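You operate a simulated robot arm through the tools that you are given. There is no shell and no other tool. Be economical: measure what you need, move in short steps, check, and stop when the job is done.

You are at the controls of a simulated robot arm. One attempt, no reset.

## Task
Put honeycomb in the white bag and nut slab in the blue bag.
Fine: one ladle each, by that tub's own ladle, put back after; both bags stand in the grey basket; the other bags stay empty. Set down upright: big ladle with the white grip, what you pick out, big ladle with the blue grip.

It is judged by the outcome, as a careful person would: the job done as asked, and still so three seconds after it is handed in. It fails if anything else is knocked over, pushed out of place, dropped, spilled or broken.

## Robot
A 7-joint arm with a fingered hand on a trunk, on a base that drives. Base frame: it is fixed to the floor where the robot stands at the start and does not move with it; the origin is under the middle of the robot, x ahead of it, y to its left, z up; the surface under the hand at the start is at about z = 860. Units: mm, rad, N and s.
Its first joint turns from -2.007 to 2.007 rad. Places, roughly: inside of the grey basket [700, 0, 900]. Payload 5 kg.
Tool frame: the origin (TCP) lies between the finger pads and is the grasp point; the fingertips stand 32 mm ahead of it; z points along the fingers, y is the line along which they close. Largest opening 160 mm; the body of the gripper starts 89 mm behind the TCP. The gripper is a hand of 4 fingers: y runs from the thumb to the fingers, the wrist lies at [0, 0, -267] in the tool frame, and closing takes about 1.5 s.
Orientation is told as [roll, pitch, yaw] about the base's x, y, z axes, in that order, counted from this pose: with the fingers straight down and closing along the base's y, the tool's x points along the base's -x, its y along +y and its z along -z.

## Interface
- The arm moves only by the tool drive_tool. Its arguments are lists of equal length, an entry for each row: "offset": the shift along the tool's x, y, z in mm, a list of three; "delta_rot": the turn, a rotation vector about the tool's x, y, z in rad, a list of three; "jaw": the gripper command, from -1 (shut) to 1 (fully open), values between in proportion. In form: {"offset": [[dx, dy, dz], ...], "delta_rot": [[ax, ay, az], ...], "jaw": [jaw, ...]}. A call has 1 to 20 rows; each row shifts and turns the commanded pose from where the row before left it, along the tool's axes as they then stand. Rows are played at 5 a second. More than 50 mm and 0.15 rad between two rows, or a gripper value outside its range, and nothing of the call is played. A pose out of reach is approached as far as the arm can. The call stops where the force on the tool passes 40 N (or 10 N more than at its start, if that is more) or the arm is blocked; 0.2 s more then pass. The fingers move at their own pace (about 45 mm/s each) and stop on an object; they squeeze with about 23 N. The grip force told is the motor's: it shows also when the fingers shut on nothing. Time passes only in rows, and 0.2 s behind the last, so rows that do not move let the fingers close. It gives the time, the measured TCP pose, the force on the tool (base axes), the opening and the grip force at its end, in the units of the frame above (readings bear some noise), with the torque about the TCP (base axes, N m) and any sound that the robot's microphone picked up, and new pictures: "show" is both (left out), scene, wrist or none.
- Cameras (640 x 400 px; columns grow to the right, rows downward): "scene" is now at [11.4, 189.6, 1873.4]; the picture's right is [-0.20, -0.98, 0.00], its down [-0.78, 0.16, -0.61] and it looks along [0.60, -0.12, -0.79] (base axes); focal length 253 px, centre (320, 200). "wrist" rides on the gripper at [80, -4, -114] in the tool frame; the picture's right is [0.05, 1.00, 0.00], its down [-0.82, 0.04, -0.58] and it looks along [-0.58, 0.03, 0.82] (tool axes); focal length 265 px, centre (320, 200). There is no depth. A picture from a camera that has moved, and an enlarged one, comes with that camera's place and axes in the base frame and with its lens.
- lift_body(by): slides the trunk up (or, below 0, down) by that many mm; the arm and the scene camera ride with it, the base frame stays. It gives what a move gives, with no picture.
- roll_base(legs): drives the robot by 1 to 6 legs, each [ahead, turn to the left] in mm and rad, along the robot's own axes; the way and the turn of a leg run together, so that a leg with both is an arc; at most 1500 mm and 3.142 rad a leg. The arm and the cameras ride along, it lands a little off, and it stops where it bumps. It gives what a move gives, and a new picture of the scene camera.
- hand_shape(shape): the hand has 4 fingers and takes this shape, open, in about a second: jaw (thumb against the fingers, like two jaws); tri (thumb and two fingers); tip (a fingertip pinch); poke (one finger out to press); point (the index stretched); flat (the hand flat); cup (the hand cupped); fist (a fist). The gripper value then closes the fingers along that shape, each until it touches; the sizes above hold for jaw. It gives what a move gives, with no picture.
- turn_head(pan, tilt): turns the head with the scene camera to pan (to the left, within 2.705 rad either way) and tilt (down, from -0.506 to 1.204), counted from straight ahead of the robot. It gives what a move gives, and a new picture of the scene camera.
- enlarge(camera, box): a new picture of the part [left, top, right, bottom] of that camera's present view, enlarged. The clock stands still meanwhile.
- close_job(): hands the job in; it is judged then, once.

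Go step by step. Nothing tells you exact positions but the pictures and the camera data: compare them with the known pose of the tool, close in by small moves and look again before you grip or let go. The budget is 120 turns and 260 pictures, counting those below and the enlarged ones. Unless the task says otherwise, let go and move clear before handing in, and close with one line.

The tools are called after "Emit:" by a JSON object that holds its "api" and its "payload". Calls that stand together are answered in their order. drive_tool: Moves the arm, as the interface text tells. Its arguments: {"type":"object","properties":{"offset":{"type":"array","items":{"type":"array","items":{"type":"number"}}},"delta_rot":{"type":"array","items":{"type":"array","items":{"type":"number"}}},"jaw":{"type":"array","items":{"type":"number"}},"show":{"type":"string","enum":["both","scene","wrist","none"]}},"required":["offset","delta_rot","jaw"]} The other tools are called the same way: lift_body (by) slides the trunk up or down; hand_shape (shape) gives the hand a shape; roll_base (legs) drives the base; turn_head (pan, tilt) turns the head that bears the scene camera; enlarge (camera, box) takes an enlarged picture of a part of a camera's view; close_job () hands the job in.

At the start:

```text
clock: 0.0
tool_pos: [605.3, -204.0, 1391.4]
ee_rot: [-0.001, 0.0, -0.002]
contact_force: [0.1, -0.3, 0.2]
wrist_torque: [0.01, -0.04, 0.01]
opening: 160.0
gripper_force: 0.0
shape: jaw
trunk travel left (down, up): [-725.0, 265.0]
robot x, y, heading: [3.2, 1.2, -0.005]
head pan, tilt: [-0.204, 0.915]
```

scene: 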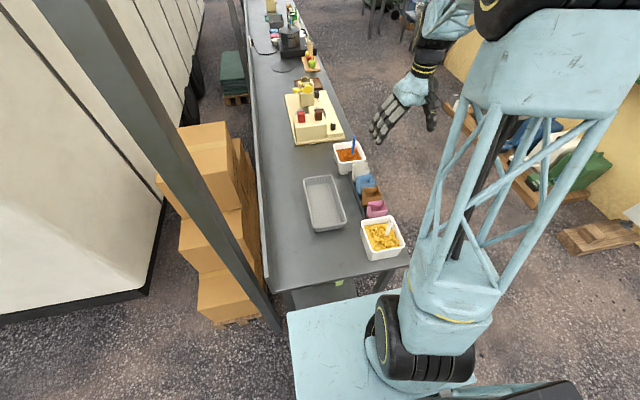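
wrist: 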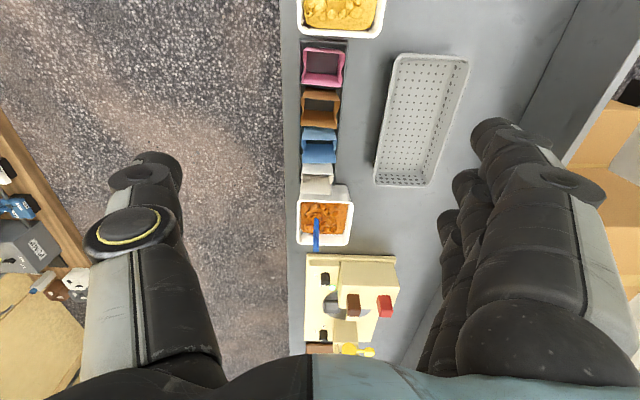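

I see a long counter with two tubs (yellow near, orange/red far), a row of bags between them, and a grey basket. I'll enlarge to identify things.

Emit:
{"api": "enlarge", "payload": {"camera": "scene", "box": [290, 130, 418, 270]}}

Emit:
{"api": "enlarge", "payload": {"camera": "wrist", "box": [280, 0, 480, 125]}}

Emit:
{"api": "enlarge", "payload": {"camera": "wrist", "box": [280, 120, 480, 245]}}

Emit:
{"api": "enlarge", "payload": {"camera": "scene", "box": [240, 0, 380, 150]}}

```text
2.86 times, centred on (354, 200) of scene
camera zoom: at [11.4, 189.6, 1873.4], right [-0.2, -0.98, 0.0], down [-0.78, 0.16, -0.61], along [0.6, -0.12, -0.79], focal length 724 px, centre (223, 200)
```

zoom: 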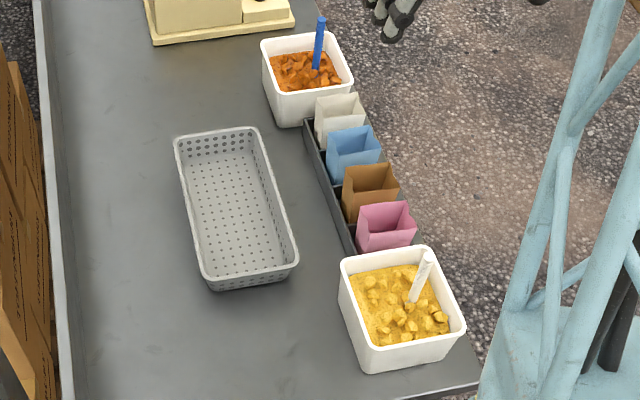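

```text
3.20 times, centred on (380, 62) of wrist
camera zoom: at [525.0, -207.3, 1503.6], right [-0.05, 1.0, 0.0], down [0.82, 0.04, 0.58], along [0.58, 0.03, -0.82], focal length 849 px, centre (128, 640)
```

zoom: 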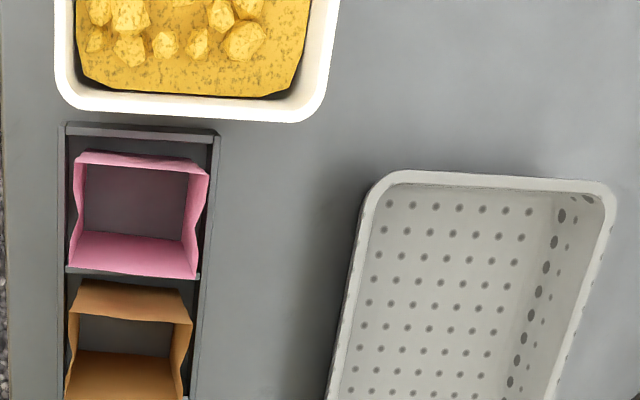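

```text
3.20 times, centred on (380, 182) of wrist
camera zoom: at [525.0, -207.3, 1503.6], right [-0.05, 1.0, 0.0], down [0.82, 0.04, 0.58], along [0.58, 0.03, -0.82], focal length 849 px, centre (128, 256)
```

zoom: 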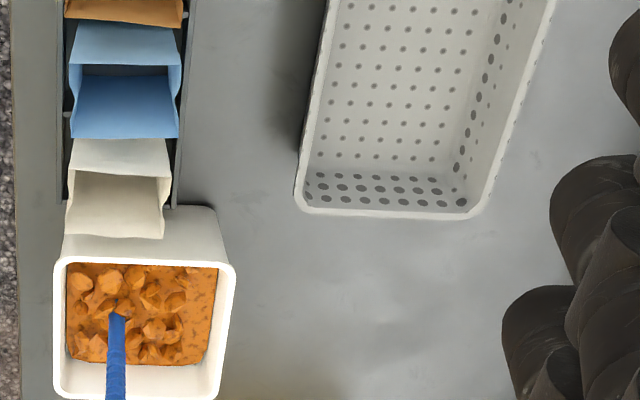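

```text
2.67 times, centred on (310, 75) of scene
camera zoom: at [11.4, 189.6, 1873.4], right [-0.2, -0.98, 0.0], down [-0.78, 0.16, -0.61], along [0.6, -0.12, -0.79], focal length 675 px, centre (347, 533)
```

zoom: 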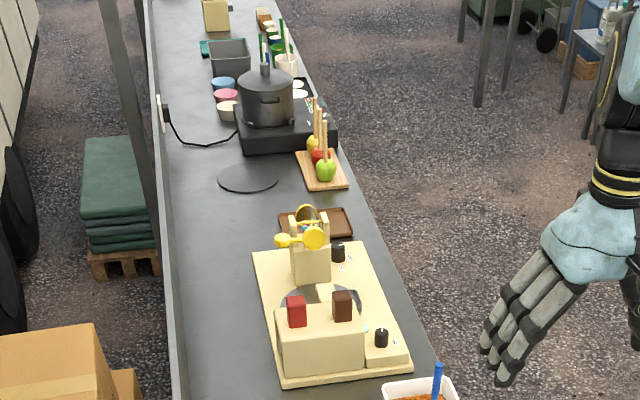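

The yellow (honeycomb?) tub with the white grip is near, and the orange tub with the blue grip is far, at the edge of reach. I'll look around to see whether I can stand beside the counter instead.

Emit:
{"api": "turn_head", "payload": {"pan": -0.9, "tilt": 0.7}}

Emit:
{"api": "turn_head", "payload": {"pan": -1.7, "tilt": 0.8}}

Emit:
{"api": "turn_head", "payload": {"pan": -0.2, "tilt": 1.204}}

```text
clock: 1.1
tool_pos: [604.8, -204.2, 1390.8]
ee_rot: [0.001, 0.001, 0.001]
contact_force: [0.9, -0.9, -0.2]
wrist_torque: [-0.01, -0.03, -0.01]
opening: 159.6
gripper_force: 0.1
shape: jaw
trunk travel left (down, up): [-725.0, 265.0]
robot x, y, heading: [0.8, 0.6, 0.002]
head pan, tilt: [-0.901, 0.7]
camera scene: at [-8.9, 138.2, 1890.7], right [-0.78, -0.62, 0.0], down [-0.4, 0.5, -0.76], along [0.48, -0.6, -0.64], focal length 253 px, centre (320, 200)
```

scene: 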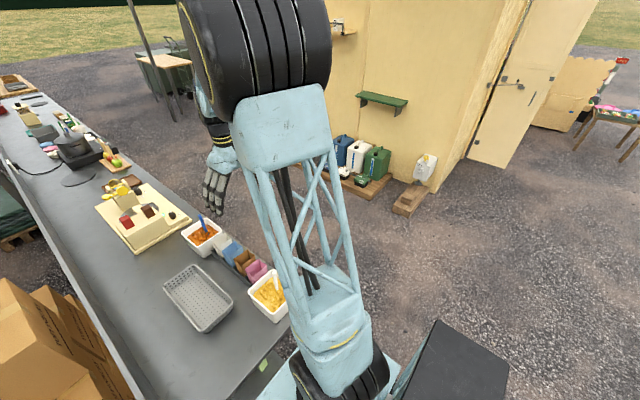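

```text
clock: 2.2
tool_pos: [605.1, -202.5, 1390.8]
ee_rot: [0.0, 0.0, -0.001]
contact_force: [0.1, -0.5, -0.7]
wrist_torque: [0.04, -0.02, 0.0]
opening: 159.9
gripper_force: 0.0
shape: jaw
trunk travel left (down, up): [-725.0, 265.0]
robot x, y, heading: [-0.7, -0.4, 0.001]
head pan, tilt: [-1.7, 0.799]
camera scene: at [-72.1, 124.7, 1882.4], right [-0.99, 0.13, 0.0], down [0.09, 0.71, -0.7], along [-0.09, -0.69, -0.72], focal length 253 px, centre (320, 200)
```

scene: 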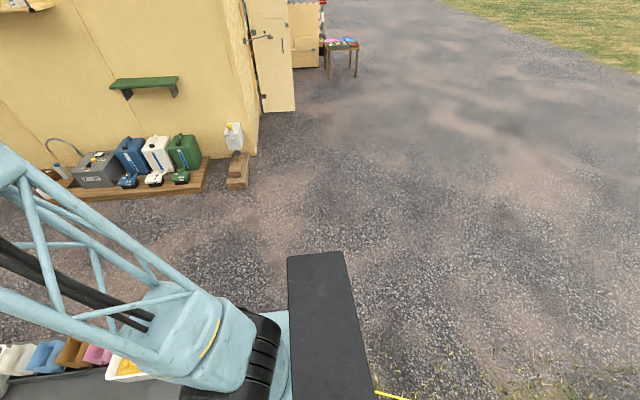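

```text
clock: 3.8
tool_pos: [605.5, -203.7, 1390.4]
ee_rot: [0.001, -0.001, 0.001]
contact_force: [0.2, -0.2, 0.2]
wrist_torque: [0.02, -0.03, -0.04]
opening: 159.5
gripper_force: 0.1
shape: jaw
trunk travel left (down, up): [-725.0, 265.0]
robot x, y, heading: [0.2, 2.4, 0.0]
head pan, tilt: [-0.201, 1.201]
camera scene: at [-7.0, 193.5, 1854.7], right [-0.2, -0.98, 0.0], down [-0.91, 0.19, -0.36], along [0.36, -0.07, -0.93], focal length 253 px, centre (320, 200)
```

scene: 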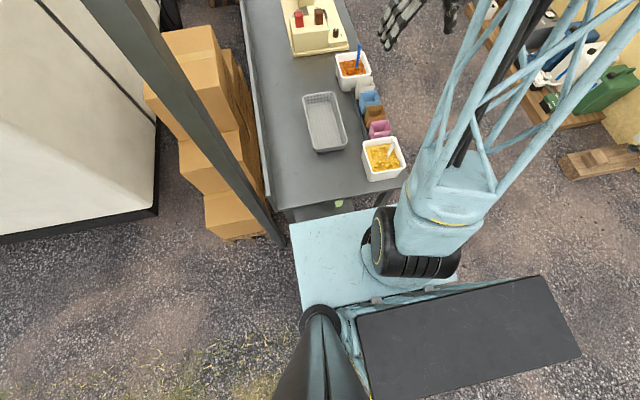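

There is open gravel on the right side of the counter. I'll back off, go around, and stand facing the bags with both tubs well within reach.

Emit:
{"api": "roll_base", "payload": {"legs": [[-450, 0], [0, -1.571], [950, 0], [0, 1.571]]}}

```text
clock: 19.2
tool_pos: [176.4, -1126.4, 1390.6]
ee_rot: [0.0, -0.002, 0.054]
contact_force: [-0.6, 0.1, 0.3]
wrist_torque: [0.01, 0.01, 0.0]
opening: 160.0
gripper_force: 0.1
shape: jaw
trunk travel left (down, up): [-725.0, 265.0]
robot x, y, heading: [-438.4, -956.2, 0.053]
head pan, tilt: [-0.201, 1.201]
camera scene: at [-458.1, -763.4, 1854.7], right [-0.15, -0.99, 0.0], down [-0.92, 0.14, -0.36], along [0.36, -0.05, -0.93], focal length 253 px, centre (320, 200)
```

scene: 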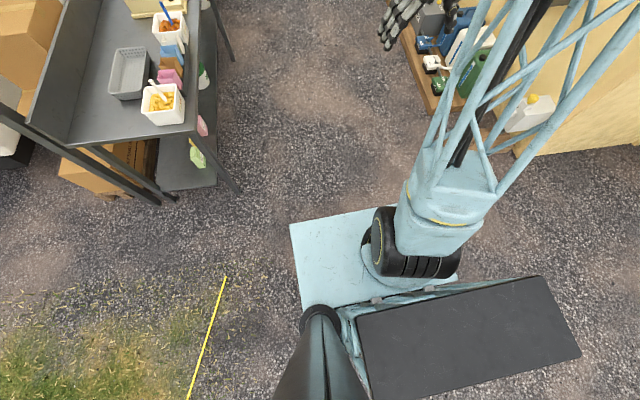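

Clear. Now I'll drive alongside the counter and turn to face it.

Emit:
{"api": "roll_base", "payload": {"legs": [[0, -0.053], [1150, 0], [0, 1.571]]}}

Emit:
{"api": "turn_head", "payload": {"pan": -0.1, "tilt": 0.9}}

```text
clock: 29.6
tool_pos: [934.3, -372.0, 1389.5]
ee_rot: [0.0, 0.001, 1.543]
contact_force: [-0.4, 0.5, -0.5]
wrist_torque: [-0.01, 0.0, 0.0]
opening: 160.1
gripper_force: 0.0
shape: jaw
trunk travel left (down, up): [-725.0, 265.0]
robot x, y, heading: [714.6, -971.6, 1.54]
head pan, tilt: [-0.201, 1.201]
camera scene: at [520.7, -969.6, 1854.7], right [0.97, -0.23, 0.0], down [-0.21, -0.91, -0.36], along [0.08, 0.35, -0.93], focal length 253 px, centre (320, 200)
```

scene: 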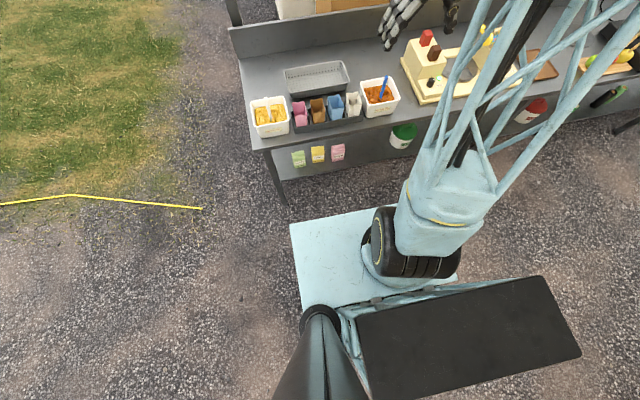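

```text
clock: 30.4
tool_pos: [935.3, -371.4, 1390.2]
ee_rot: [0.001, 0.0, 1.543]
contact_force: [0.6, 0.4, 0.1]
wrist_torque: [0.0, -0.01, -0.01]
opening: 159.8
gripper_force: 0.0
shape: jaw
trunk travel left (down, up): [-725.0, 265.0]
robot x, y, heading: [714.7, -972.1, 1.545]
head pan, tilt: [-0.099, 0.901]
camera scene: at [517.9, -949.2, 1874.5], right [0.99, -0.13, 0.0], down [-0.1, -0.78, -0.62], along [0.08, 0.62, -0.78], focal length 253 px, centre (320, 200)
```

scene: 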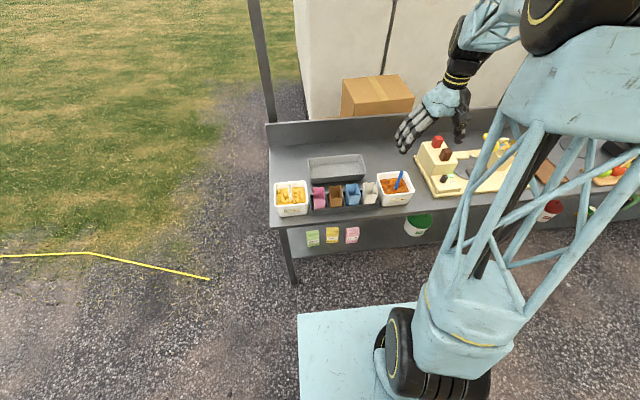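

Good spot. Zoom to read labels, then move in a little.

Emit:
{"api": "enlarge", "payload": {"camera": "scene", "box": [260, 130, 440, 260]}}

Emit:
{"api": "roll_base", "payload": {"legs": [[170, 0.03]]}}

```text
3.08 times, centred on (350, 195) of scene
camera zoom: at [517.9, -949.2, 1874.5], right [0.99, -0.13, 0.0], down [-0.1, -0.78, -0.62], along [0.08, 0.62, -0.78], focal length 779 px, centre (228, 215)
```

zoom: 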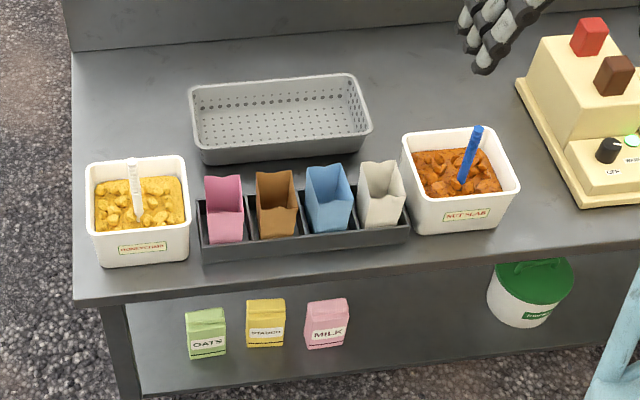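

```text
clock: 31.8
tool_pos: [921.9, -195.5, 1389.3]
ee_rot: [0.0, 0.002, 1.569]
contact_force: [-0.4, 1.5, -0.7]
wrist_torque: [-0.06, -0.02, -0.02]
opening: 159.9
gripper_force: 0.0
shape: jaw
trunk travel left (down, up): [-725.0, 265.0]
robot x, y, heading: [718.2, -800.8, 1.569]
head pan, tilt: [-0.099, 0.901]
camera scene: at [519.9, -781.7, 1874.5], right [0.99, -0.1, 0.0], down [-0.08, -0.78, -0.62], along [0.06, 0.62, -0.78], focal length 253 px, centre (320, 200)
```

scene: 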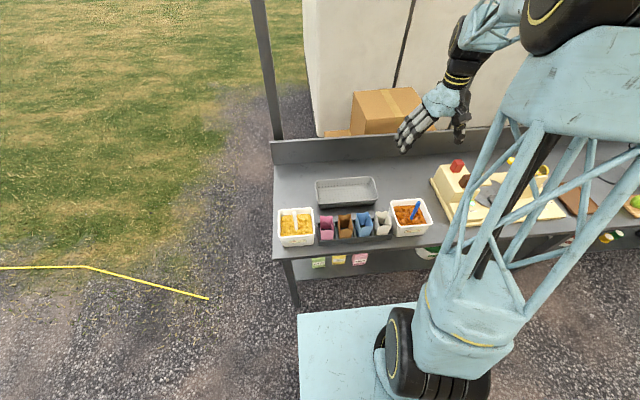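

Labels confirm: left tub honeycomb (white grip), right tub nut slab (blue grip). Zooming in to measure.

Emit:
{"api": "enlarge", "payload": {"camera": "scene", "box": [272, 195, 352, 245]}}

Emit:
{"api": "enlarge", "payload": {"camera": "scene", "box": [355, 190, 435, 240]}}

Emit:
{"api": "drive_tool", "payload": {"offset": [[0, 0, 0]], "delta_rot": [[0, 0, 0]], "jaw": [1], "show": "wrist"}}

```text
8.00 times, centred on (312, 220) of scene
camera zoom: at [519.9, -781.7, 1874.5], right [0.99, -0.1, 0.0], down [-0.08, -0.78, -0.62], along [0.06, 0.62, -0.78], focal length 2026 px, centre (384, 40)
```

zoom: 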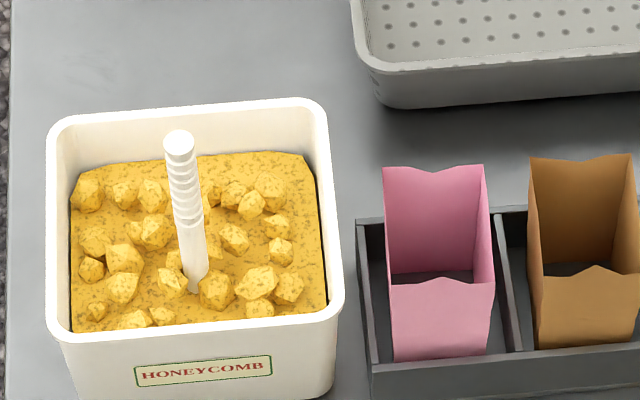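

```text
8.00 times, centred on (395, 215) of scene
camera zoom: at [519.9, -781.7, 1874.5], right [0.99, -0.1, 0.0], down [-0.08, -0.78, -0.62], along [0.06, 0.62, -0.78], focal length 2026 px, centre (-280, 80)
```

zoom: 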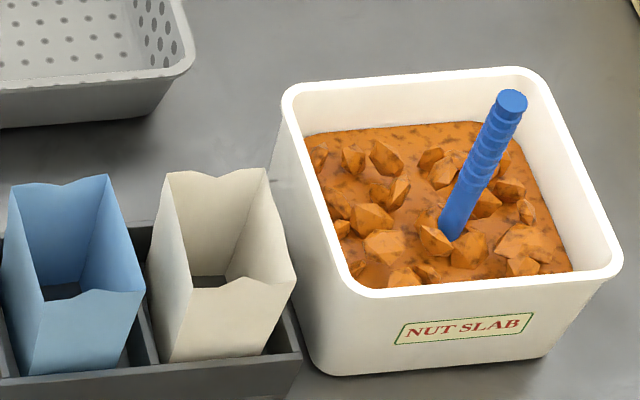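

```text
clock: 32.2
tool_pos: [922.2, -195.2, 1389.1]
ee_rot: [0.0, 0.001, 1.568]
contact_force: [0.2, 0.1, -0.2]
wrist_torque: [-0.04, 0.02, 0.03]
opening: 159.9
gripper_force: 0.0
shape: jaw
trunk travel left (down, up): [-725.0, 265.0]
robot x, y, heading: [719.6, -803.5, 1.567]
head pan, tilt: [-0.099, 0.901]
camera wrist: at [926.1, -275.3, 1503.1], right [-1.0, -0.05, 0.0], down [-0.04, 0.82, 0.58], along [-0.03, 0.58, -0.82], focal length 265 px, centre (320, 200)
```

wrist: 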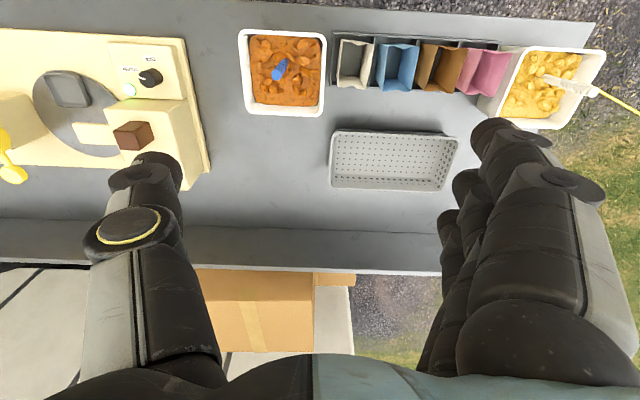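

Emit:
{"api": "enlarge", "payload": {"camera": "wrist", "box": [325, 30, 445, 105]}}

Emit:
{"api": "enlarge", "payload": {"camera": "scene", "box": [310, 195, 400, 251]}}

```text
5.33 times, centred on (385, 68) of wrist
camera zoom: at [926.1, -275.3, 1503.1], right [-1.0, -0.05, 0.0], down [-0.04, 0.82, 0.58], along [-0.03, 0.58, -0.82], focal length 1416 px, centre (-27, 907)
```

zoom: 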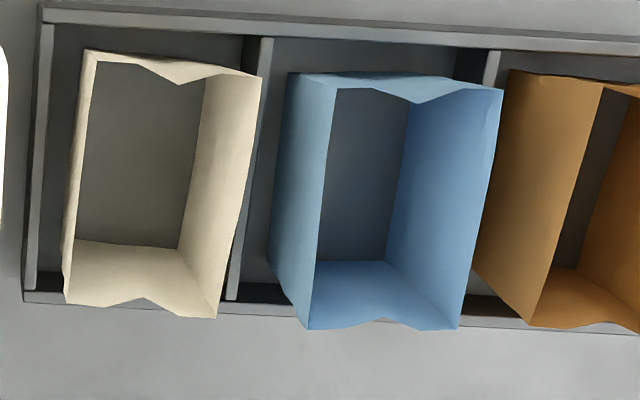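

```text
7.11 times, centred on (355, 223) of scene
camera zoom: at [519.9, -782.9, 1874.5], right [0.99, -0.1, 0.0], down [-0.08, -0.78, -0.62], along [0.06, 0.62, -0.78], focal length 1801 px, centre (71, 36)
```

zoom: 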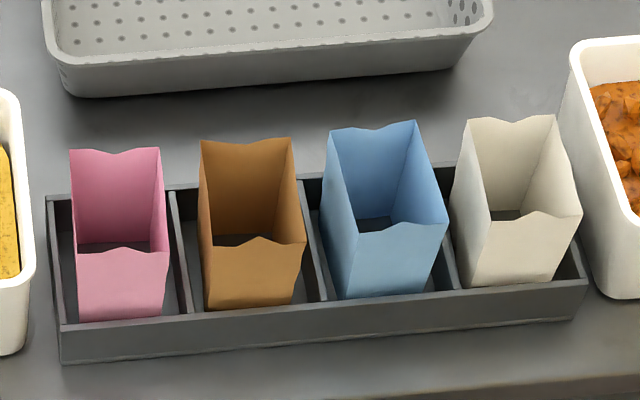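

The geometry is clear: bag tops z≈957, white bag ≈(857,-182), blue ≈(773,-185), ladle grips vertical at (474,-188) and (987,-183), tops z≈1052, tub rims ≈957. Before gripping I'll test in the air whether the hand can make the pouring tilt (hand pointing away, rotating about base x).

Emit:
{"api": "drive_tool", "payload": {"offset": [[45, 20, 0], [45, 20, 0], [45, 20, 0], [0, 0, 0], [0, 0, 0], [0, 0, 0], [0, 0, 0], [0, 0, 0], [0, 0, 0], [0, 0, 0], [0, 0, 0], [0, 0, 0], [0, 0, 0], [0, 0, 0]], "delta_rot": [[0, 0, 0], [0, 0, 0], [0, 0, 0], [0, 0, 0.143], [0, 0, 0.143], [0, 0, 0.143], [0, 0, 0.143], [0, 0, 0.143], [0, 0, 0.143], [0, 0, 0.143], [0, 0, 0.143], [0, 0, 0.143], [0, 0, 0.143], [0, 0, 0.14]], "jaw": [1, 1, 1, 1, 1, 1, 1, 1, 1, 1, 1, 1, 1, 1], "show": "none"}}

Emit:
{"api": "drive_tool", "payload": {"offset": [[0, 0, 0], [0, 0, 0], [0, 0, 0], [0, 0, 0], [0, 0, 0], [0, 0, 0], [0, 0, 0], [0, 0, 0], [0, 0, 0], [0, 0, 0], [0, 0, 0], [0, 0, 0], [0, 0, 0], [0, 0, 0]], "delta_rot": [[-0.15, 0, 0], [-0.15, 0, 0], [-0.15, 0, 0], [-0.15, 0, 0], [-0.15, 0, 0], [-0.15, 0, 0], [-0.15, 0, 0], [-0.15, 0, 0], [-0.15, 0, 0], [-0.15, 0, 0], [-0.15, 0, 0], [-0.15, 0, 0], [-0.15, 0, 0], [-0.15, 0, 0]], "jaw": [1, 1, 1, 1, 1, 1, 1, 1, 1, 1, 1, 1, 1, 1], "show": "scene"}}

```text
clock: 35.2
tool_pos: [861.2, -331.1, 1391.0]
ee_rot: [0.0, 0.0, -0.001]
contact_force: [0.4, 0.2, 0.1]
wrist_torque: [-0.02, -0.03, -0.04]
opening: 160.1
gripper_force: 0.1
shape: jaw
trunk travel left (down, up): [-725.0, 265.0]
robot x, y, heading: [717.6, -800.4, 1.57]
head pan, tilt: [-0.099, 0.901]
```

```text
clock: 38.4
tool_pos: [892.8, -193.9, 1473.5]
ee_rot: [2.072, -0.044, 0.105]
contact_force: [0.5, 0.3, -0.2]
wrist_torque: [0.03, 0.0, -0.03]
opening: 159.7
gripper_force: 0.1
shape: jaw
out of reach, approached as far as the arm can: row 5, 6, 7, 8, 9, 10, 11
trunk travel left (down, up): [-725.0, 265.0]
robot x, y, heading: [718.3, -794.2, 1.572]
head pan, tilt: [-0.099, 0.901]
stopped in row 14: the arm was blocked; the commanded pose is now the measured one
camera scene: at [519.9, -783.3, 1874.5], right [0.99, -0.1, 0.0], down [-0.08, -0.78, -0.62], along [0.06, 0.62, -0.78], focal length 253 px, centre (320, 200)
```

scene: 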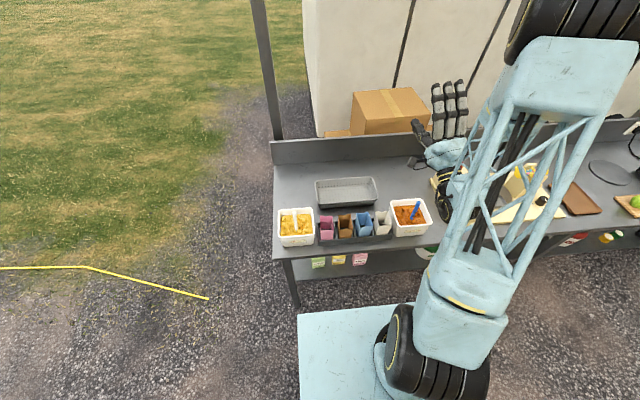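

The tilt works, but only with the hand further from the robot. I'll untilt and back the base off about 150 mm so that pouring poses over the bags are comfortable.

Emit:
{"api": "drive_tool", "payload": {"offset": [[0, 0, 0], [0, 0, 0], [0, 0, 0], [0, 0, 0], [0, 0, 0], [0, 0, 0], [0, 0, 0], [0, 0, 0], [0, 0, 0], [0, 0, 0], [0, 0, 0], [0, 0, 0], [0, 0, 0], [0, 0, 0]], "delta_rot": [[0.148, 0, 0], [0.148, 0, 0], [0.148, 0, 0], [0.148, 0, 0], [0.148, 0, 0], [0.148, 0, 0], [0.148, 0, 0], [0.148, 0, 0], [0.148, 0, 0], [0.148, 0, 0], [0.148, 0, 0], [0.148, 0, 0], [0.148, 0, 0], [0.148, 0, 0]], "jaw": [1, 1, 1, 1, 1, 1, 1, 1, 1, 1, 1, 1, 1, 1], "show": "none"}}

Emit:
{"api": "roll_base", "payload": {"legs": [[-160, 0]]}}

```text
clock: 41.4
tool_pos: [895.1, -190.7, 1471.8]
ee_rot: [-0.004, -0.047, 0.106]
contact_force: [-0.2, 0.2, 0.6]
wrist_torque: [-0.01, 0.0, 0.01]
opening: 160.1
gripper_force: 0.1
shape: jaw
out of reach, approached as far as the arm can: row 2
trunk travel left (down, up): [-725.0, 265.0]
robot x, y, heading: [715.3, -797.6, 1.568]
head pan, tilt: [-0.099, 0.901]
```

```text
clock: 42.8
tool_pos: [894.6, -354.8, 1473.1]
ee_rot: [0.004, -0.047, 0.104]
contact_force: [-0.4, -0.6, 0.1]
wrist_torque: [0.07, -0.03, 0.01]
opening: 160.1
gripper_force: 0.2
shape: jaw
trunk travel left (down, up): [-725.0, 265.0]
robot x, y, heading: [717.1, -965.1, 1.571]
head pan, tilt: [-0.099, 0.901]
camera scene: at [519.5, -947.4, 1874.6], right [0.99, -0.1, 0.0], down [-0.08, -0.78, -0.62], along [0.06, 0.62, -0.78], focal length 253 px, centre (320, 200)
```

scene: 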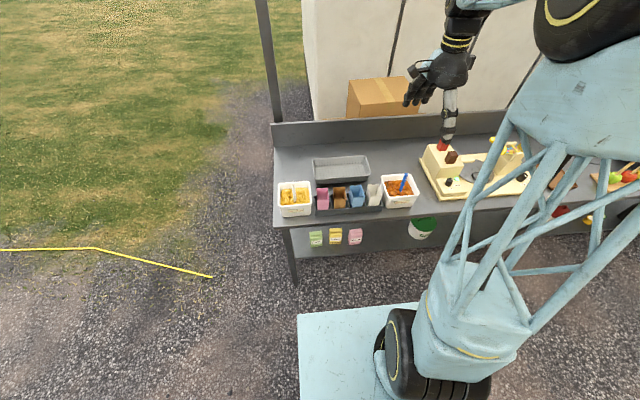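

Now aligning the hand (closing along y) above the blue grip and looking.

Emit:
{"api": "drive_tool", "payload": {"offset": [[0, 0, 0], [-13, 24.6, 39], [-13, 24.6, 39], [-13, 24.6, 39], [-13, 24.6, 39], [-13, 24.6, 39], [-13, 24.6, 39], [-13, 24.6, 39]], "delta_rot": [[0, 0.047, 0.104], [0, 0, 0], [0, 0, 0], [0, 0, 0], [0, 0, 0], [0, 0, 0], [0, 0, 0], [0, 0, 0]], "jaw": [1, 1, 1, 0.4, 0.4, 0.4, 0.4, 0.4]}}

```text
clock: 44.6
tool_pos: [985.7, -179.1, 1199.0]
ee_rot: [0.001, 0.001, 0.002]
contact_force: [0.2, 1.1, 0.3]
wrist_torque: [-0.02, 0.04, -0.01]
opening: 112.2
gripper_force: 0.0
shape: jaw
trunk travel left (down, up): [-725.0, 265.0]
robot x, y, heading: [717.3, -967.3, 1.566]
head pan, tilt: [-0.099, 0.901]
camera scene: at [520.8, -943.5, 1874.6], right [0.99, -0.1, 0.0], down [-0.08, -0.78, -0.62], along [0.06, 0.62, -0.78], focal length 253 px, centre (320, 200)
camera wrist: at [905.2, -182.3, 1313.3], right [-0.05, 1.0, 0.0], down [0.82, 0.04, 0.58], along [0.58, 0.03, -0.82], focal length 265 px, centre (320, 200)
```

scene: 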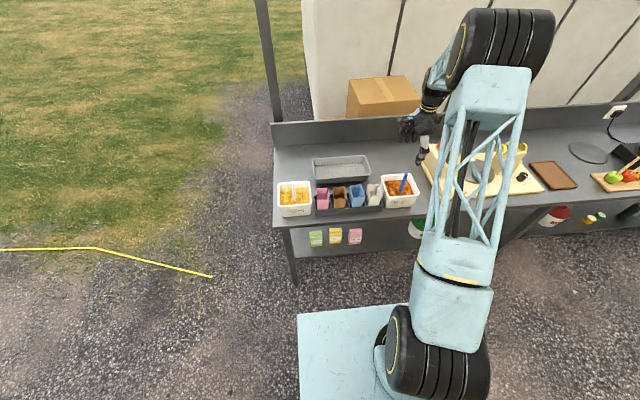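
wrist: 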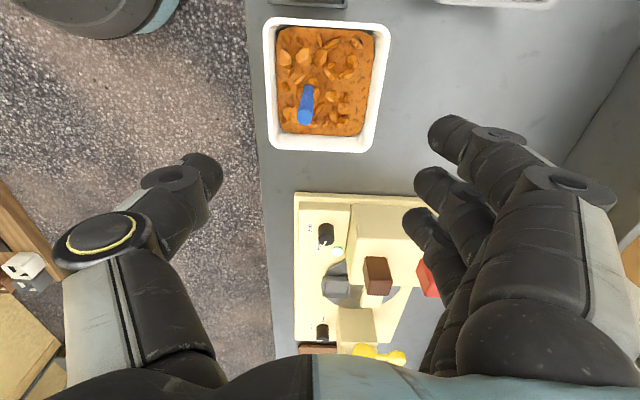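

Emit:
{"api": "drive_tool", "payload": {"offset": [[-1, -5, 40], [-1, -5, 42], [0, 0, 42]], "delta_rot": [[0, 0, 0], [0, 0, 0], [0, 0, 0]], "jaw": [0.2, 0.2, 0.2], "show": "wrist"}}

Emit:
{"api": "enlarge", "payload": {"camera": "scene", "box": [350, 120, 470, 220]}}

```text
clock: 45.4
tool_pos: [990.6, -188.6, 1076.8]
ee_rot: [0.003, 0.003, 0.002]
contact_force: [0.5, 0.9, 0.0]
wrist_torque: [-0.03, 0.02, 0.02]
opening: 96.6
gripper_force: 0.0
shape: jaw
trunk travel left (down, up): [-725.0, 265.0]
robot x, y, heading: [718.6, -965.1, 1.566]
head pan, tilt: [-0.099, 0.901]
camera wrist: at [909.7, -193.6, 1190.1], right [-0.05, 1.0, 0.0], down [0.82, 0.04, 0.58], along [0.58, 0.03, -0.82], focal length 265 px, centre (320, 200)
```

wrist: 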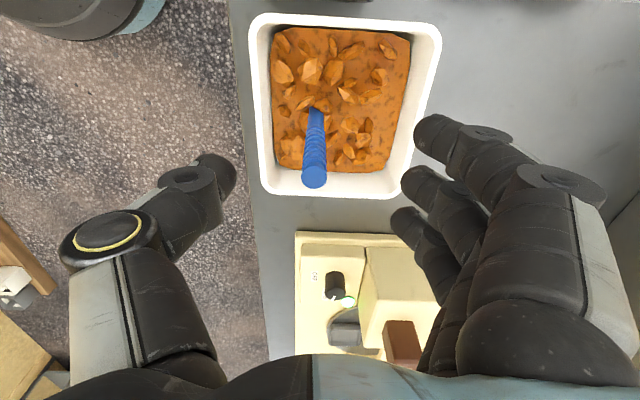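

```text
4.00 times, centred on (410, 170) of scene
camera zoom: at [520.7, -943.8, 1874.6], right [0.99, -0.1, 0.0], down [-0.08, -0.78, -0.62], along [0.06, 0.62, -0.78], focal length 1013 px, centre (-40, 320)
```

zoom: 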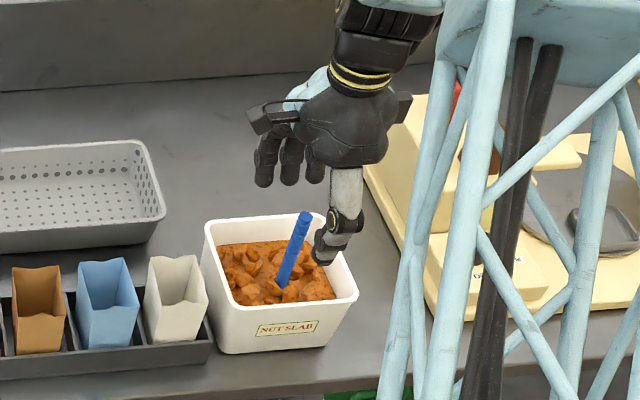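

Blue grip sits right below the TCP. Descend and close.

Emit:
{"api": "drive_tool", "payload": {"offset": [[0, -4, 35], [0, 0, 35], [0, 0, 0], [0, 0, 0], [0, 0, 0], [0, 0, 0], [0, 0, 0], [0, 0, 0], [0, 0, 0], [0, 0, 0]], "delta_rot": [[0, 0, 0], [0, 0, 0], [0, 0, 0], [0, 0, 0], [0, 0, 0], [0, 0, 0], [0, 0, 0], [0, 0, 0], [0, 0, 0], [0, 0, 0]], "jaw": [0.2, 0.2, -1, -1, -1, -1, -1, -1, -1, -1]}}

Emit:
{"api": "enlarge", "payload": {"camera": "scene", "box": [350, 120, 470, 220]}}

```text
clock: 47.6
tool_pos: [986.5, -195.5, 1009.4]
ee_rot: [0.004, 0.001, 0.002]
contact_force: [-0.5, -1.2, 3.4]
wrist_torque: [0.13, 0.0, 0.0]
opening: 0.3
gripper_force: 23.4
shape: jaw
trunk travel left (down, up): [-725.0, 265.0]
robot x, y, heading: [715.4, -960.4, 1.573]
head pan, tilt: [-0.099, 0.901]
camera scene: at [519.6, -945.6, 1874.6], right [0.99, -0.1, 0.0], down [-0.08, -0.78, -0.62], along [0.06, 0.62, -0.78], focal length 253 px, centre (320, 200)
camera wrist: at [907.0, -198.8, 1121.4], right [-0.05, 1.0, 0.0], down [0.82, 0.04, 0.58], along [0.58, 0.03, -0.82], focal length 265 px, centre (320, 200)
```

scene: 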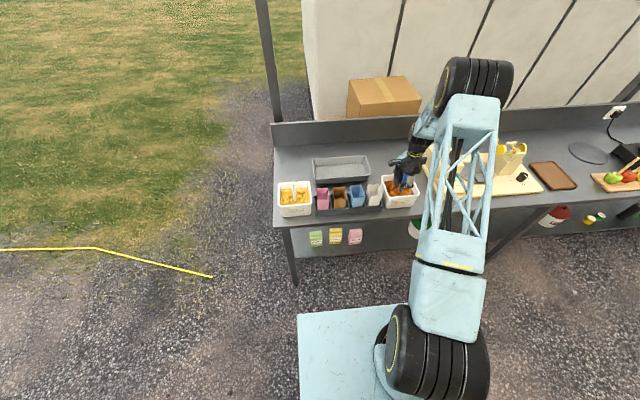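
wrist: 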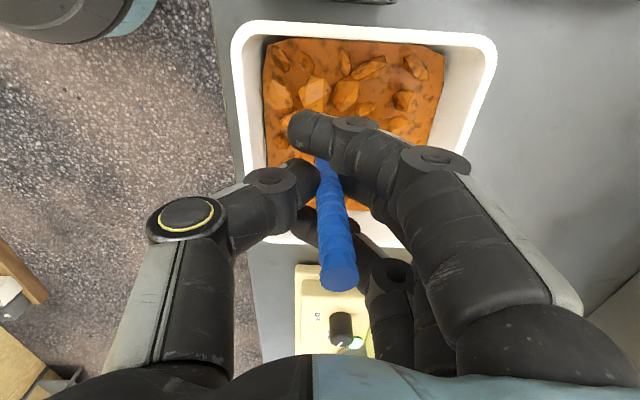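

```text
4.00 times, centred on (410, 170) of scene
camera zoom: at [519.6, -945.6, 1874.6], right [0.99, -0.1, 0.0], down [-0.08, -0.78, -0.62], along [0.06, 0.62, -0.78], focal length 1013 px, centre (-40, 320)
```

zoom: 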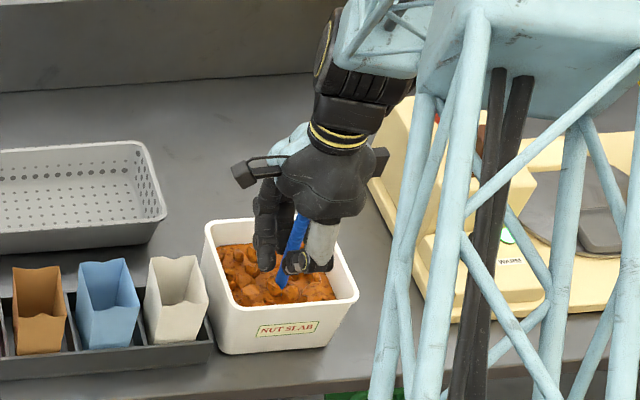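

The fingers read nearly shut, so I'm unsure whether the grip is held. I'll look closer, then lift slightly.

Emit:
{"api": "enlarge", "payload": {"camera": "wrist", "box": [230, 90, 450, 310]}}

Emit:
{"api": "drive_tool", "payload": {"offset": [[0, 0, -10], [0, 0, -10], [0, 0, -10], [0, 0, 0]], "delta_rot": [[0, 0, 0], [0, 0, 0], [0, 0, 0], [0, 0, 0]], "jaw": [-1, -1, -1, -1], "show": "wrist"}}

Emit:
{"api": "enlarge", "payload": {"camera": "scene", "box": [370, 130, 450, 220]}}

```text
1.82 times, centred on (340, 200) of wrist
camera zoom: at [907.0, -198.8, 1121.4], right [-0.05, 1.0, 0.0], down [0.82, 0.04, 0.58], along [0.58, 0.03, -0.82], focal length 483 px, centre (284, 200)
```

zoom: 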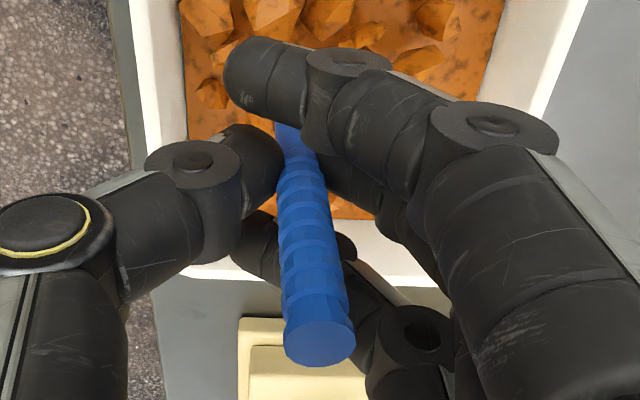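

```text
clock: 48.6
tool_pos: [986.5, -192.8, 1037.3]
ee_rot: [0.003, 0.0, 0.0]
contact_force: [0.0, 0.2, -0.8]
wrist_torque: [0.0, -0.01, 0.03]
opening: 0.2
gripper_force: 23.5
shape: jaw
trunk travel left (down, up): [-725.0, 265.0]
robot x, y, heading: [716.5, -962.2, 1.568]
head pan, tilt: [-0.099, 0.901]
camera wrist: at [906.3, -198.0, 1150.8], right [-0.05, 1.0, 0.0], down [0.82, 0.04, 0.58], along [0.58, 0.03, -0.82], focal length 265 px, centre (320, 200)
```

wrist: 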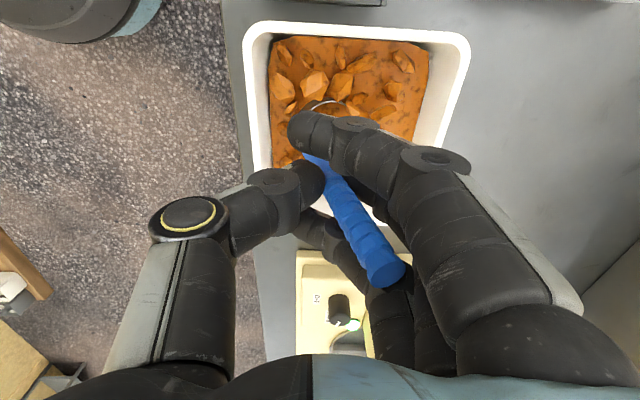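

```text
4.44 times, centred on (410, 175) of scene
camera zoom: at [519.8, -945.1, 1874.5], right [0.99, -0.1, 0.0], down [-0.08, -0.78, -0.62], along [0.06, 0.62, -0.78], focal length 1126 px, centre (-80, 311)
```

zoom: 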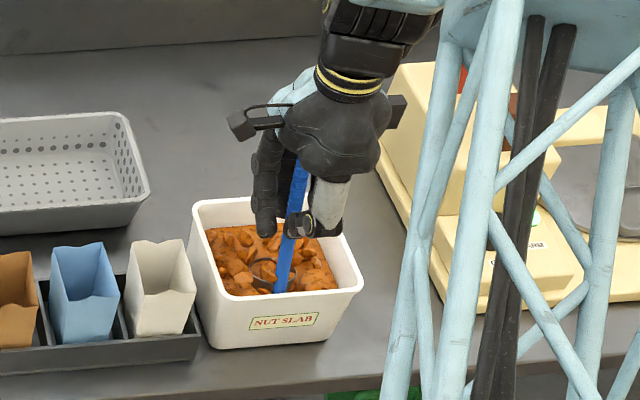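

The ladle swings in a fingertip pinch, so it needs a better hold. I'll lower it back, release, and inspect.

Emit:
{"api": "drive_tool", "payload": {"offset": [[0, 0, 10], [0, 0, 10], [0, 0, 9], [0, 0, 0], [0, 0, 0], [0, 0, 0], [0, 0, 0], [0, 0, 0], [0, 0, 0]], "delta_rot": [[0, 0, 0], [0, 0, 0], [0, 0, 0], [0, 0, 0], [0, 0, 0], [0, 0, 0], [0, 0, 0], [0, 0, 0], [0, 0, 0]], "jaw": [-1, -1, -1, -0.5, 0, 0.3, 0.3, 0.3, 0.3], "show": "wrist"}}

Emit:
{"api": "enlarge", "payload": {"camera": "scene", "box": [370, 130, 450, 220]}}

```text
clock: 50.6
tool_pos: [987.4, -192.7, 1007.5]
ee_rot: [0.002, 0.0, 0.002]
contact_force: [-0.4, -1.0, 0.3]
wrist_torque: [-0.02, -0.01, 0.01]
opening: 103.5
gripper_force: 0.0
shape: jaw
trunk travel left (down, up): [-725.0, 265.0]
robot x, y, heading: [718.8, -962.9, 1.57]
head pan, tilt: [-0.099, 0.901]
camera wrist: at [906.6, -197.4, 1120.9], right [-0.05, 1.0, 0.0], down [0.82, 0.04, 0.58], along [0.58, 0.03, -0.82], focal length 265 px, centre (320, 200)
```

wrist: 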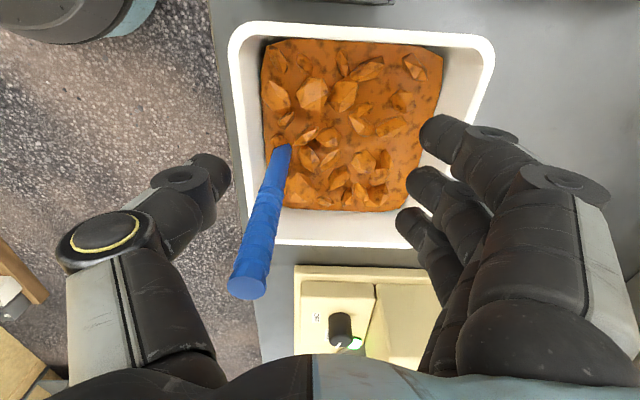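

```text
4.44 times, centred on (410, 175) of scene
camera zoom: at [519.7, -945.2, 1874.5], right [0.99, -0.1, 0.0], down [-0.08, -0.78, -0.62], along [0.06, 0.62, -0.78], focal length 1126 px, centre (-80, 311)
```

zoom: 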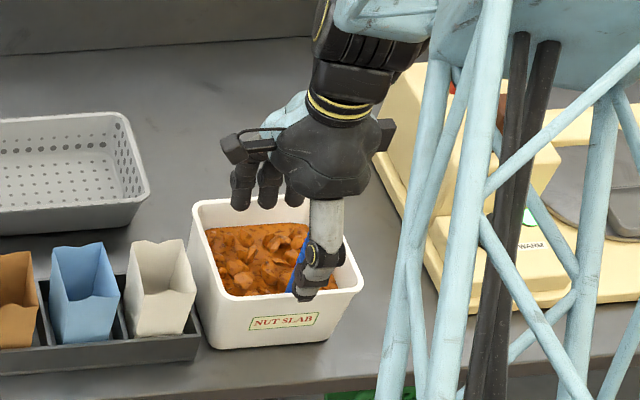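

The ladle now leans against the tub's front wall and is still upright. A wrap grip from the front (hand near horizontal, handle across all fingers) will hold better, so I'll raise, turn the hand and pitch it forward.

Emit:
{"api": "drive_tool", "payload": {"offset": [[0, 0, -40], [0, 0, -40], [0, 0, -40], [0, -40, 0], [0, -40, 0], [0, -40, 0], [0, -40, 0], [0, -40, 0]], "delta_rot": [[0, 0, 0], [0, 0, 0], [0, 0, 0], [0, 0, 0], [0, 0, 0], [0, 0, 0], [0, 0, 0], [0, 0, 0]], "jaw": [0.3, 0.3, 0.3, 0.3, 0.3, 0.3, 0.3, 0.3], "show": "none"}}

Emit:
{"api": "drive_tool", "payload": {"offset": [[0, 0, 0], [0, 0, 0], [0, 0, 0], [0, 0, 0], [0, 0, 0], [0, 0, 0], [0, 0, 0], [0, 0, 0], [0, 0, 0], [0, 0, 0], [0, 0, 0]], "delta_rot": [[0, 0, 0.143], [0, 0, 0.143], [0, 0, 0.143], [0, 0, 0.143], [0, 0, 0.143], [0, 0, 0.143], [0, 0, 0.143], [0, 0, 0.143], [0, 0, 0.143], [0, 0, 0.143], [0, 0, 0.141]], "jaw": [0.3, 0.3, 0.3, 0.3, 0.3, 0.3, 0.3, 0.3, 0.3, 0.3, 0.3], "show": "none"}}

Emit:
{"api": "drive_tool", "payload": {"offset": [[0, 0, 0], [0, 0, 0], [0, 0, 0], [0, 0, 0], [0, 0, 0], [0, 0, 0], [0, 0, 0], [0, 0, 0], [0, 0, 0]], "delta_rot": [[0, 0.14, 0], [0, 0.14, 0], [0, 0.14, 0], [0, 0.14, 0], [0, 0.14, 0], [0, 0.14, 0], [0, 0.14, 0], [0, 0.14, 0], [0, 0.1, 0]], "jaw": [0.3, 0.3, 0.3, 0.3, 0.3, 0.3, 0.3, 0.3, 0.3]}}

```text
clock: 52.4
tool_pos: [987.8, -394.5, 1127.9]
ee_rot: [0.003, 0.0, 0.002]
contact_force: [-0.5, 0.4, 0.1]
wrist_torque: [0.04, -0.01, -0.01]
opening: 103.6
gripper_force: 0.1
shape: jaw
trunk travel left (down, up): [-725.0, 265.0]
robot x, y, heading: [717.7, -961.3, 1.569]
head pan, tilt: [-0.099, 0.901]
```

```text
clock: 54.8
tool_pos: [986.4, -392.1, 1127.4]
ee_rot: [-0.002, 0.002, -1.57]
contact_force: [0.0, 1.0, 0.1]
wrist_torque: [0.0, 0.0, 0.0]
opening: 103.6
gripper_force: 0.2
shape: jaw
trunk travel left (down, up): [-725.0, 265.0]
robot x, y, heading: [714.5, -963.1, 1.57]
head pan, tilt: [-0.099, 0.901]
```

```text
clock: 57.0
tool_pos: [911.3, -359.7, 1128.8]
ee_rot: [-0.001, 1.223, -1.426]
contact_force: [0.7, -0.8, 0.1]
wrist_torque: [-0.01, -0.02, -0.02]
opening: 104.0
gripper_force: 0.1
shape: jaw
trunk travel left (down, up): [-725.0, 265.0]
robot x, y, heading: [712.1, -963.6, 1.571]
head pan, tilt: [-0.099, 0.901]
stopped in row 9: the arm was blocked; the commanded pose is now the measured one
camera scene: at [518.9, -945.0, 1874.6], right [0.99, -0.1, 0.0], down [-0.08, -0.78, -0.62], along [0.06, 0.62, -0.78], focal length 253 px, centre (320, 200)
camera wrist: at [919.2, -439.3, 1241.8], right [0.99, 0.16, 0.05], down [0.16, -0.81, -0.57], along [-0.05, 0.57, -0.82], focal length 265 px, centre (320, 200)
```

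scene: 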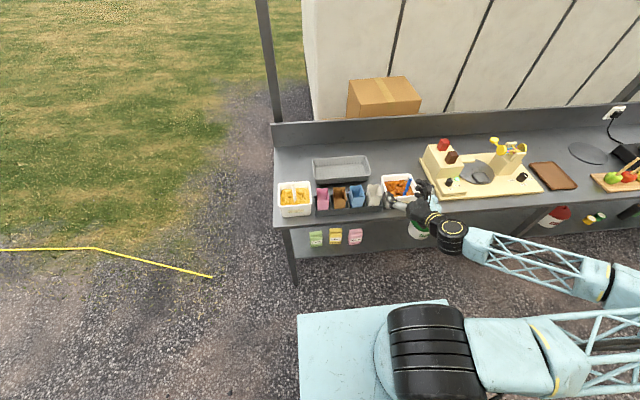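
wrist: 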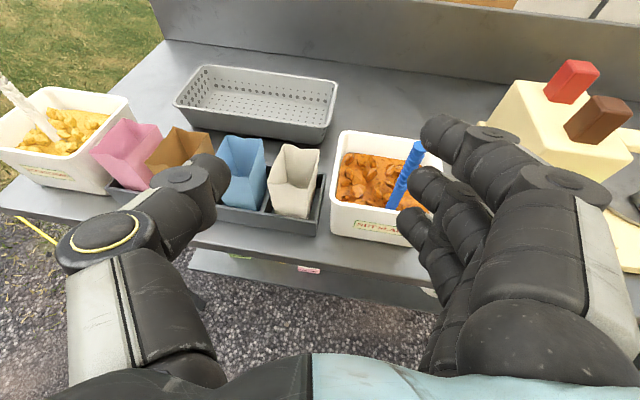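

The hand can take this pose, and the view is excellent. The blue handle stands at about (1003,-214). I'll straighten the yaw and move to a pre-grasp in front of it.

Emit:
{"api": "drive_tool", "payload": {"offset": [[0, 0, 0], [-20, 30, 32], [-20, 30, 32], [-20, 32, 32], [0, 0, 0]], "delta_rot": [[-0.136, 0, 0.049], [0, 0, 0], [0, 0, 0], [0, 0, 0], [0, 0, 0]], "jaw": [0.3, 0.3, 0.3, 0.3, 0.3]}}

Emit:
{"api": "enlarge", "payload": {"camera": "scene", "box": [360, 140, 480, 250]}}

```text
clock: 58.2
tool_pos: [1005.7, -290.5, 1040.1]
ee_rot: [-0.001, 1.222, -1.575]
contact_force: [-0.7, -0.2, -0.4]
wrist_torque: [0.01, 0.02, -0.01]
opening: 103.8
gripper_force: 0.1
shape: jaw
trunk travel left (down, up): [-725.0, 265.0]
robot x, y, heading: [719.1, -963.2, 1.572]
head pan, tilt: [-0.099, 0.901]
camera scene: at [519.8, -945.4, 1874.6], right [0.99, -0.1, 0.0], down [-0.08, -0.78, -0.62], along [0.06, 0.62, -0.78], focal length 253 px, centre (320, 200)
camera wrist: at [1002.4, -369.5, 1153.2], right [1.0, 0.01, 0.05], down [0.04, -0.82, -0.57], along [0.03, 0.57, -0.82], focal length 265 px, centre (320, 200)
```

scene: 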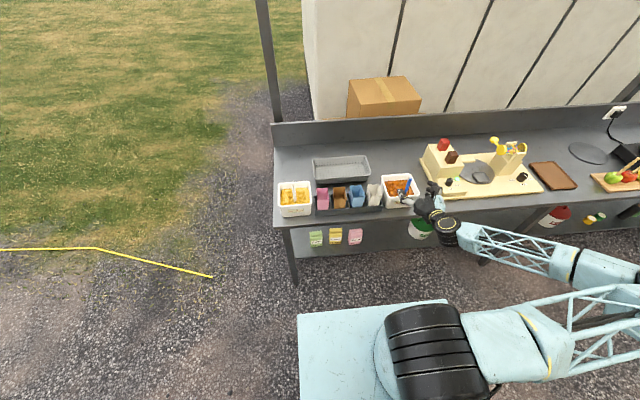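
wrist: 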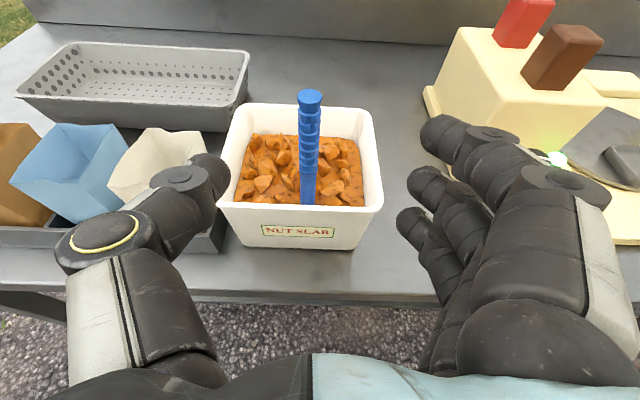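

```text
3.64 times, centred on (420, 195) of scene
camera zoom: at [519.8, -945.4, 1874.6], right [0.99, -0.1, 0.0], down [-0.08, -0.78, -0.62], along [0.06, 0.62, -0.78], focal length 921 px, centre (-44, 218)
```

zoom: 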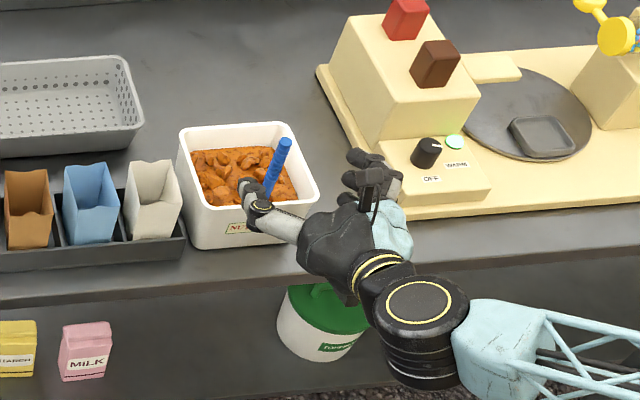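

Emit:
{"api": "drive_tool", "payload": {"offset": [[5, -4, 25], [5, -4, 25], [4, 0, 24], [0, 0, 0]], "delta_rot": [[0, 0, 0], [0, 0, 0], [0, 0, 0], [0, 0, 0]], "jaw": [0.3, 0.3, 0.3, 0.3], "show": "wrist"}}

Emit:
{"api": "enlarge", "payload": {"camera": "scene", "box": [360, 140, 480, 250]}}

```text
clock: 59.2
tool_pos: [998.7, -215.0, 1027.6]
ee_rot: [-0.002, 1.224, -1.575]
contact_force: [0.5, -0.7, 0.2]
wrist_torque: [-0.01, 0.02, 0.04]
opening: 103.7
gripper_force: 0.2
shape: jaw
trunk travel left (down, up): [-725.0, 265.0]
robot x, y, heading: [715.7, -960.9, 1.571]
head pan, tilt: [-0.099, 0.901]
camera wrist: at [994.6, -295.3, 1141.0], right [1.0, 0.01, 0.05], down [0.04, -0.82, -0.57], along [0.03, 0.57, -0.82], focal length 265 px, centre (320, 200)
```

wrist: 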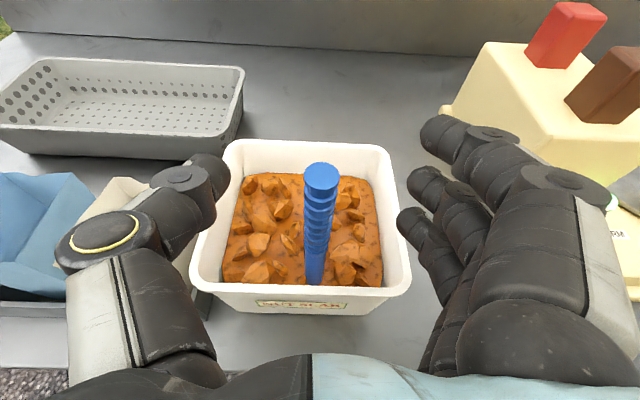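

```text
3.64 times, centred on (420, 195) of scene
camera zoom: at [519.9, -945.4, 1874.6], right [0.99, -0.1, 0.0], down [-0.08, -0.78, -0.62], along [0.06, 0.62, -0.78], focal length 921 px, centre (-44, 218)
```

zoom: 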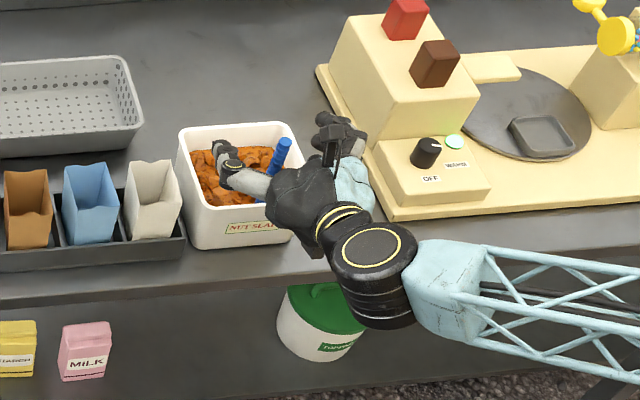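

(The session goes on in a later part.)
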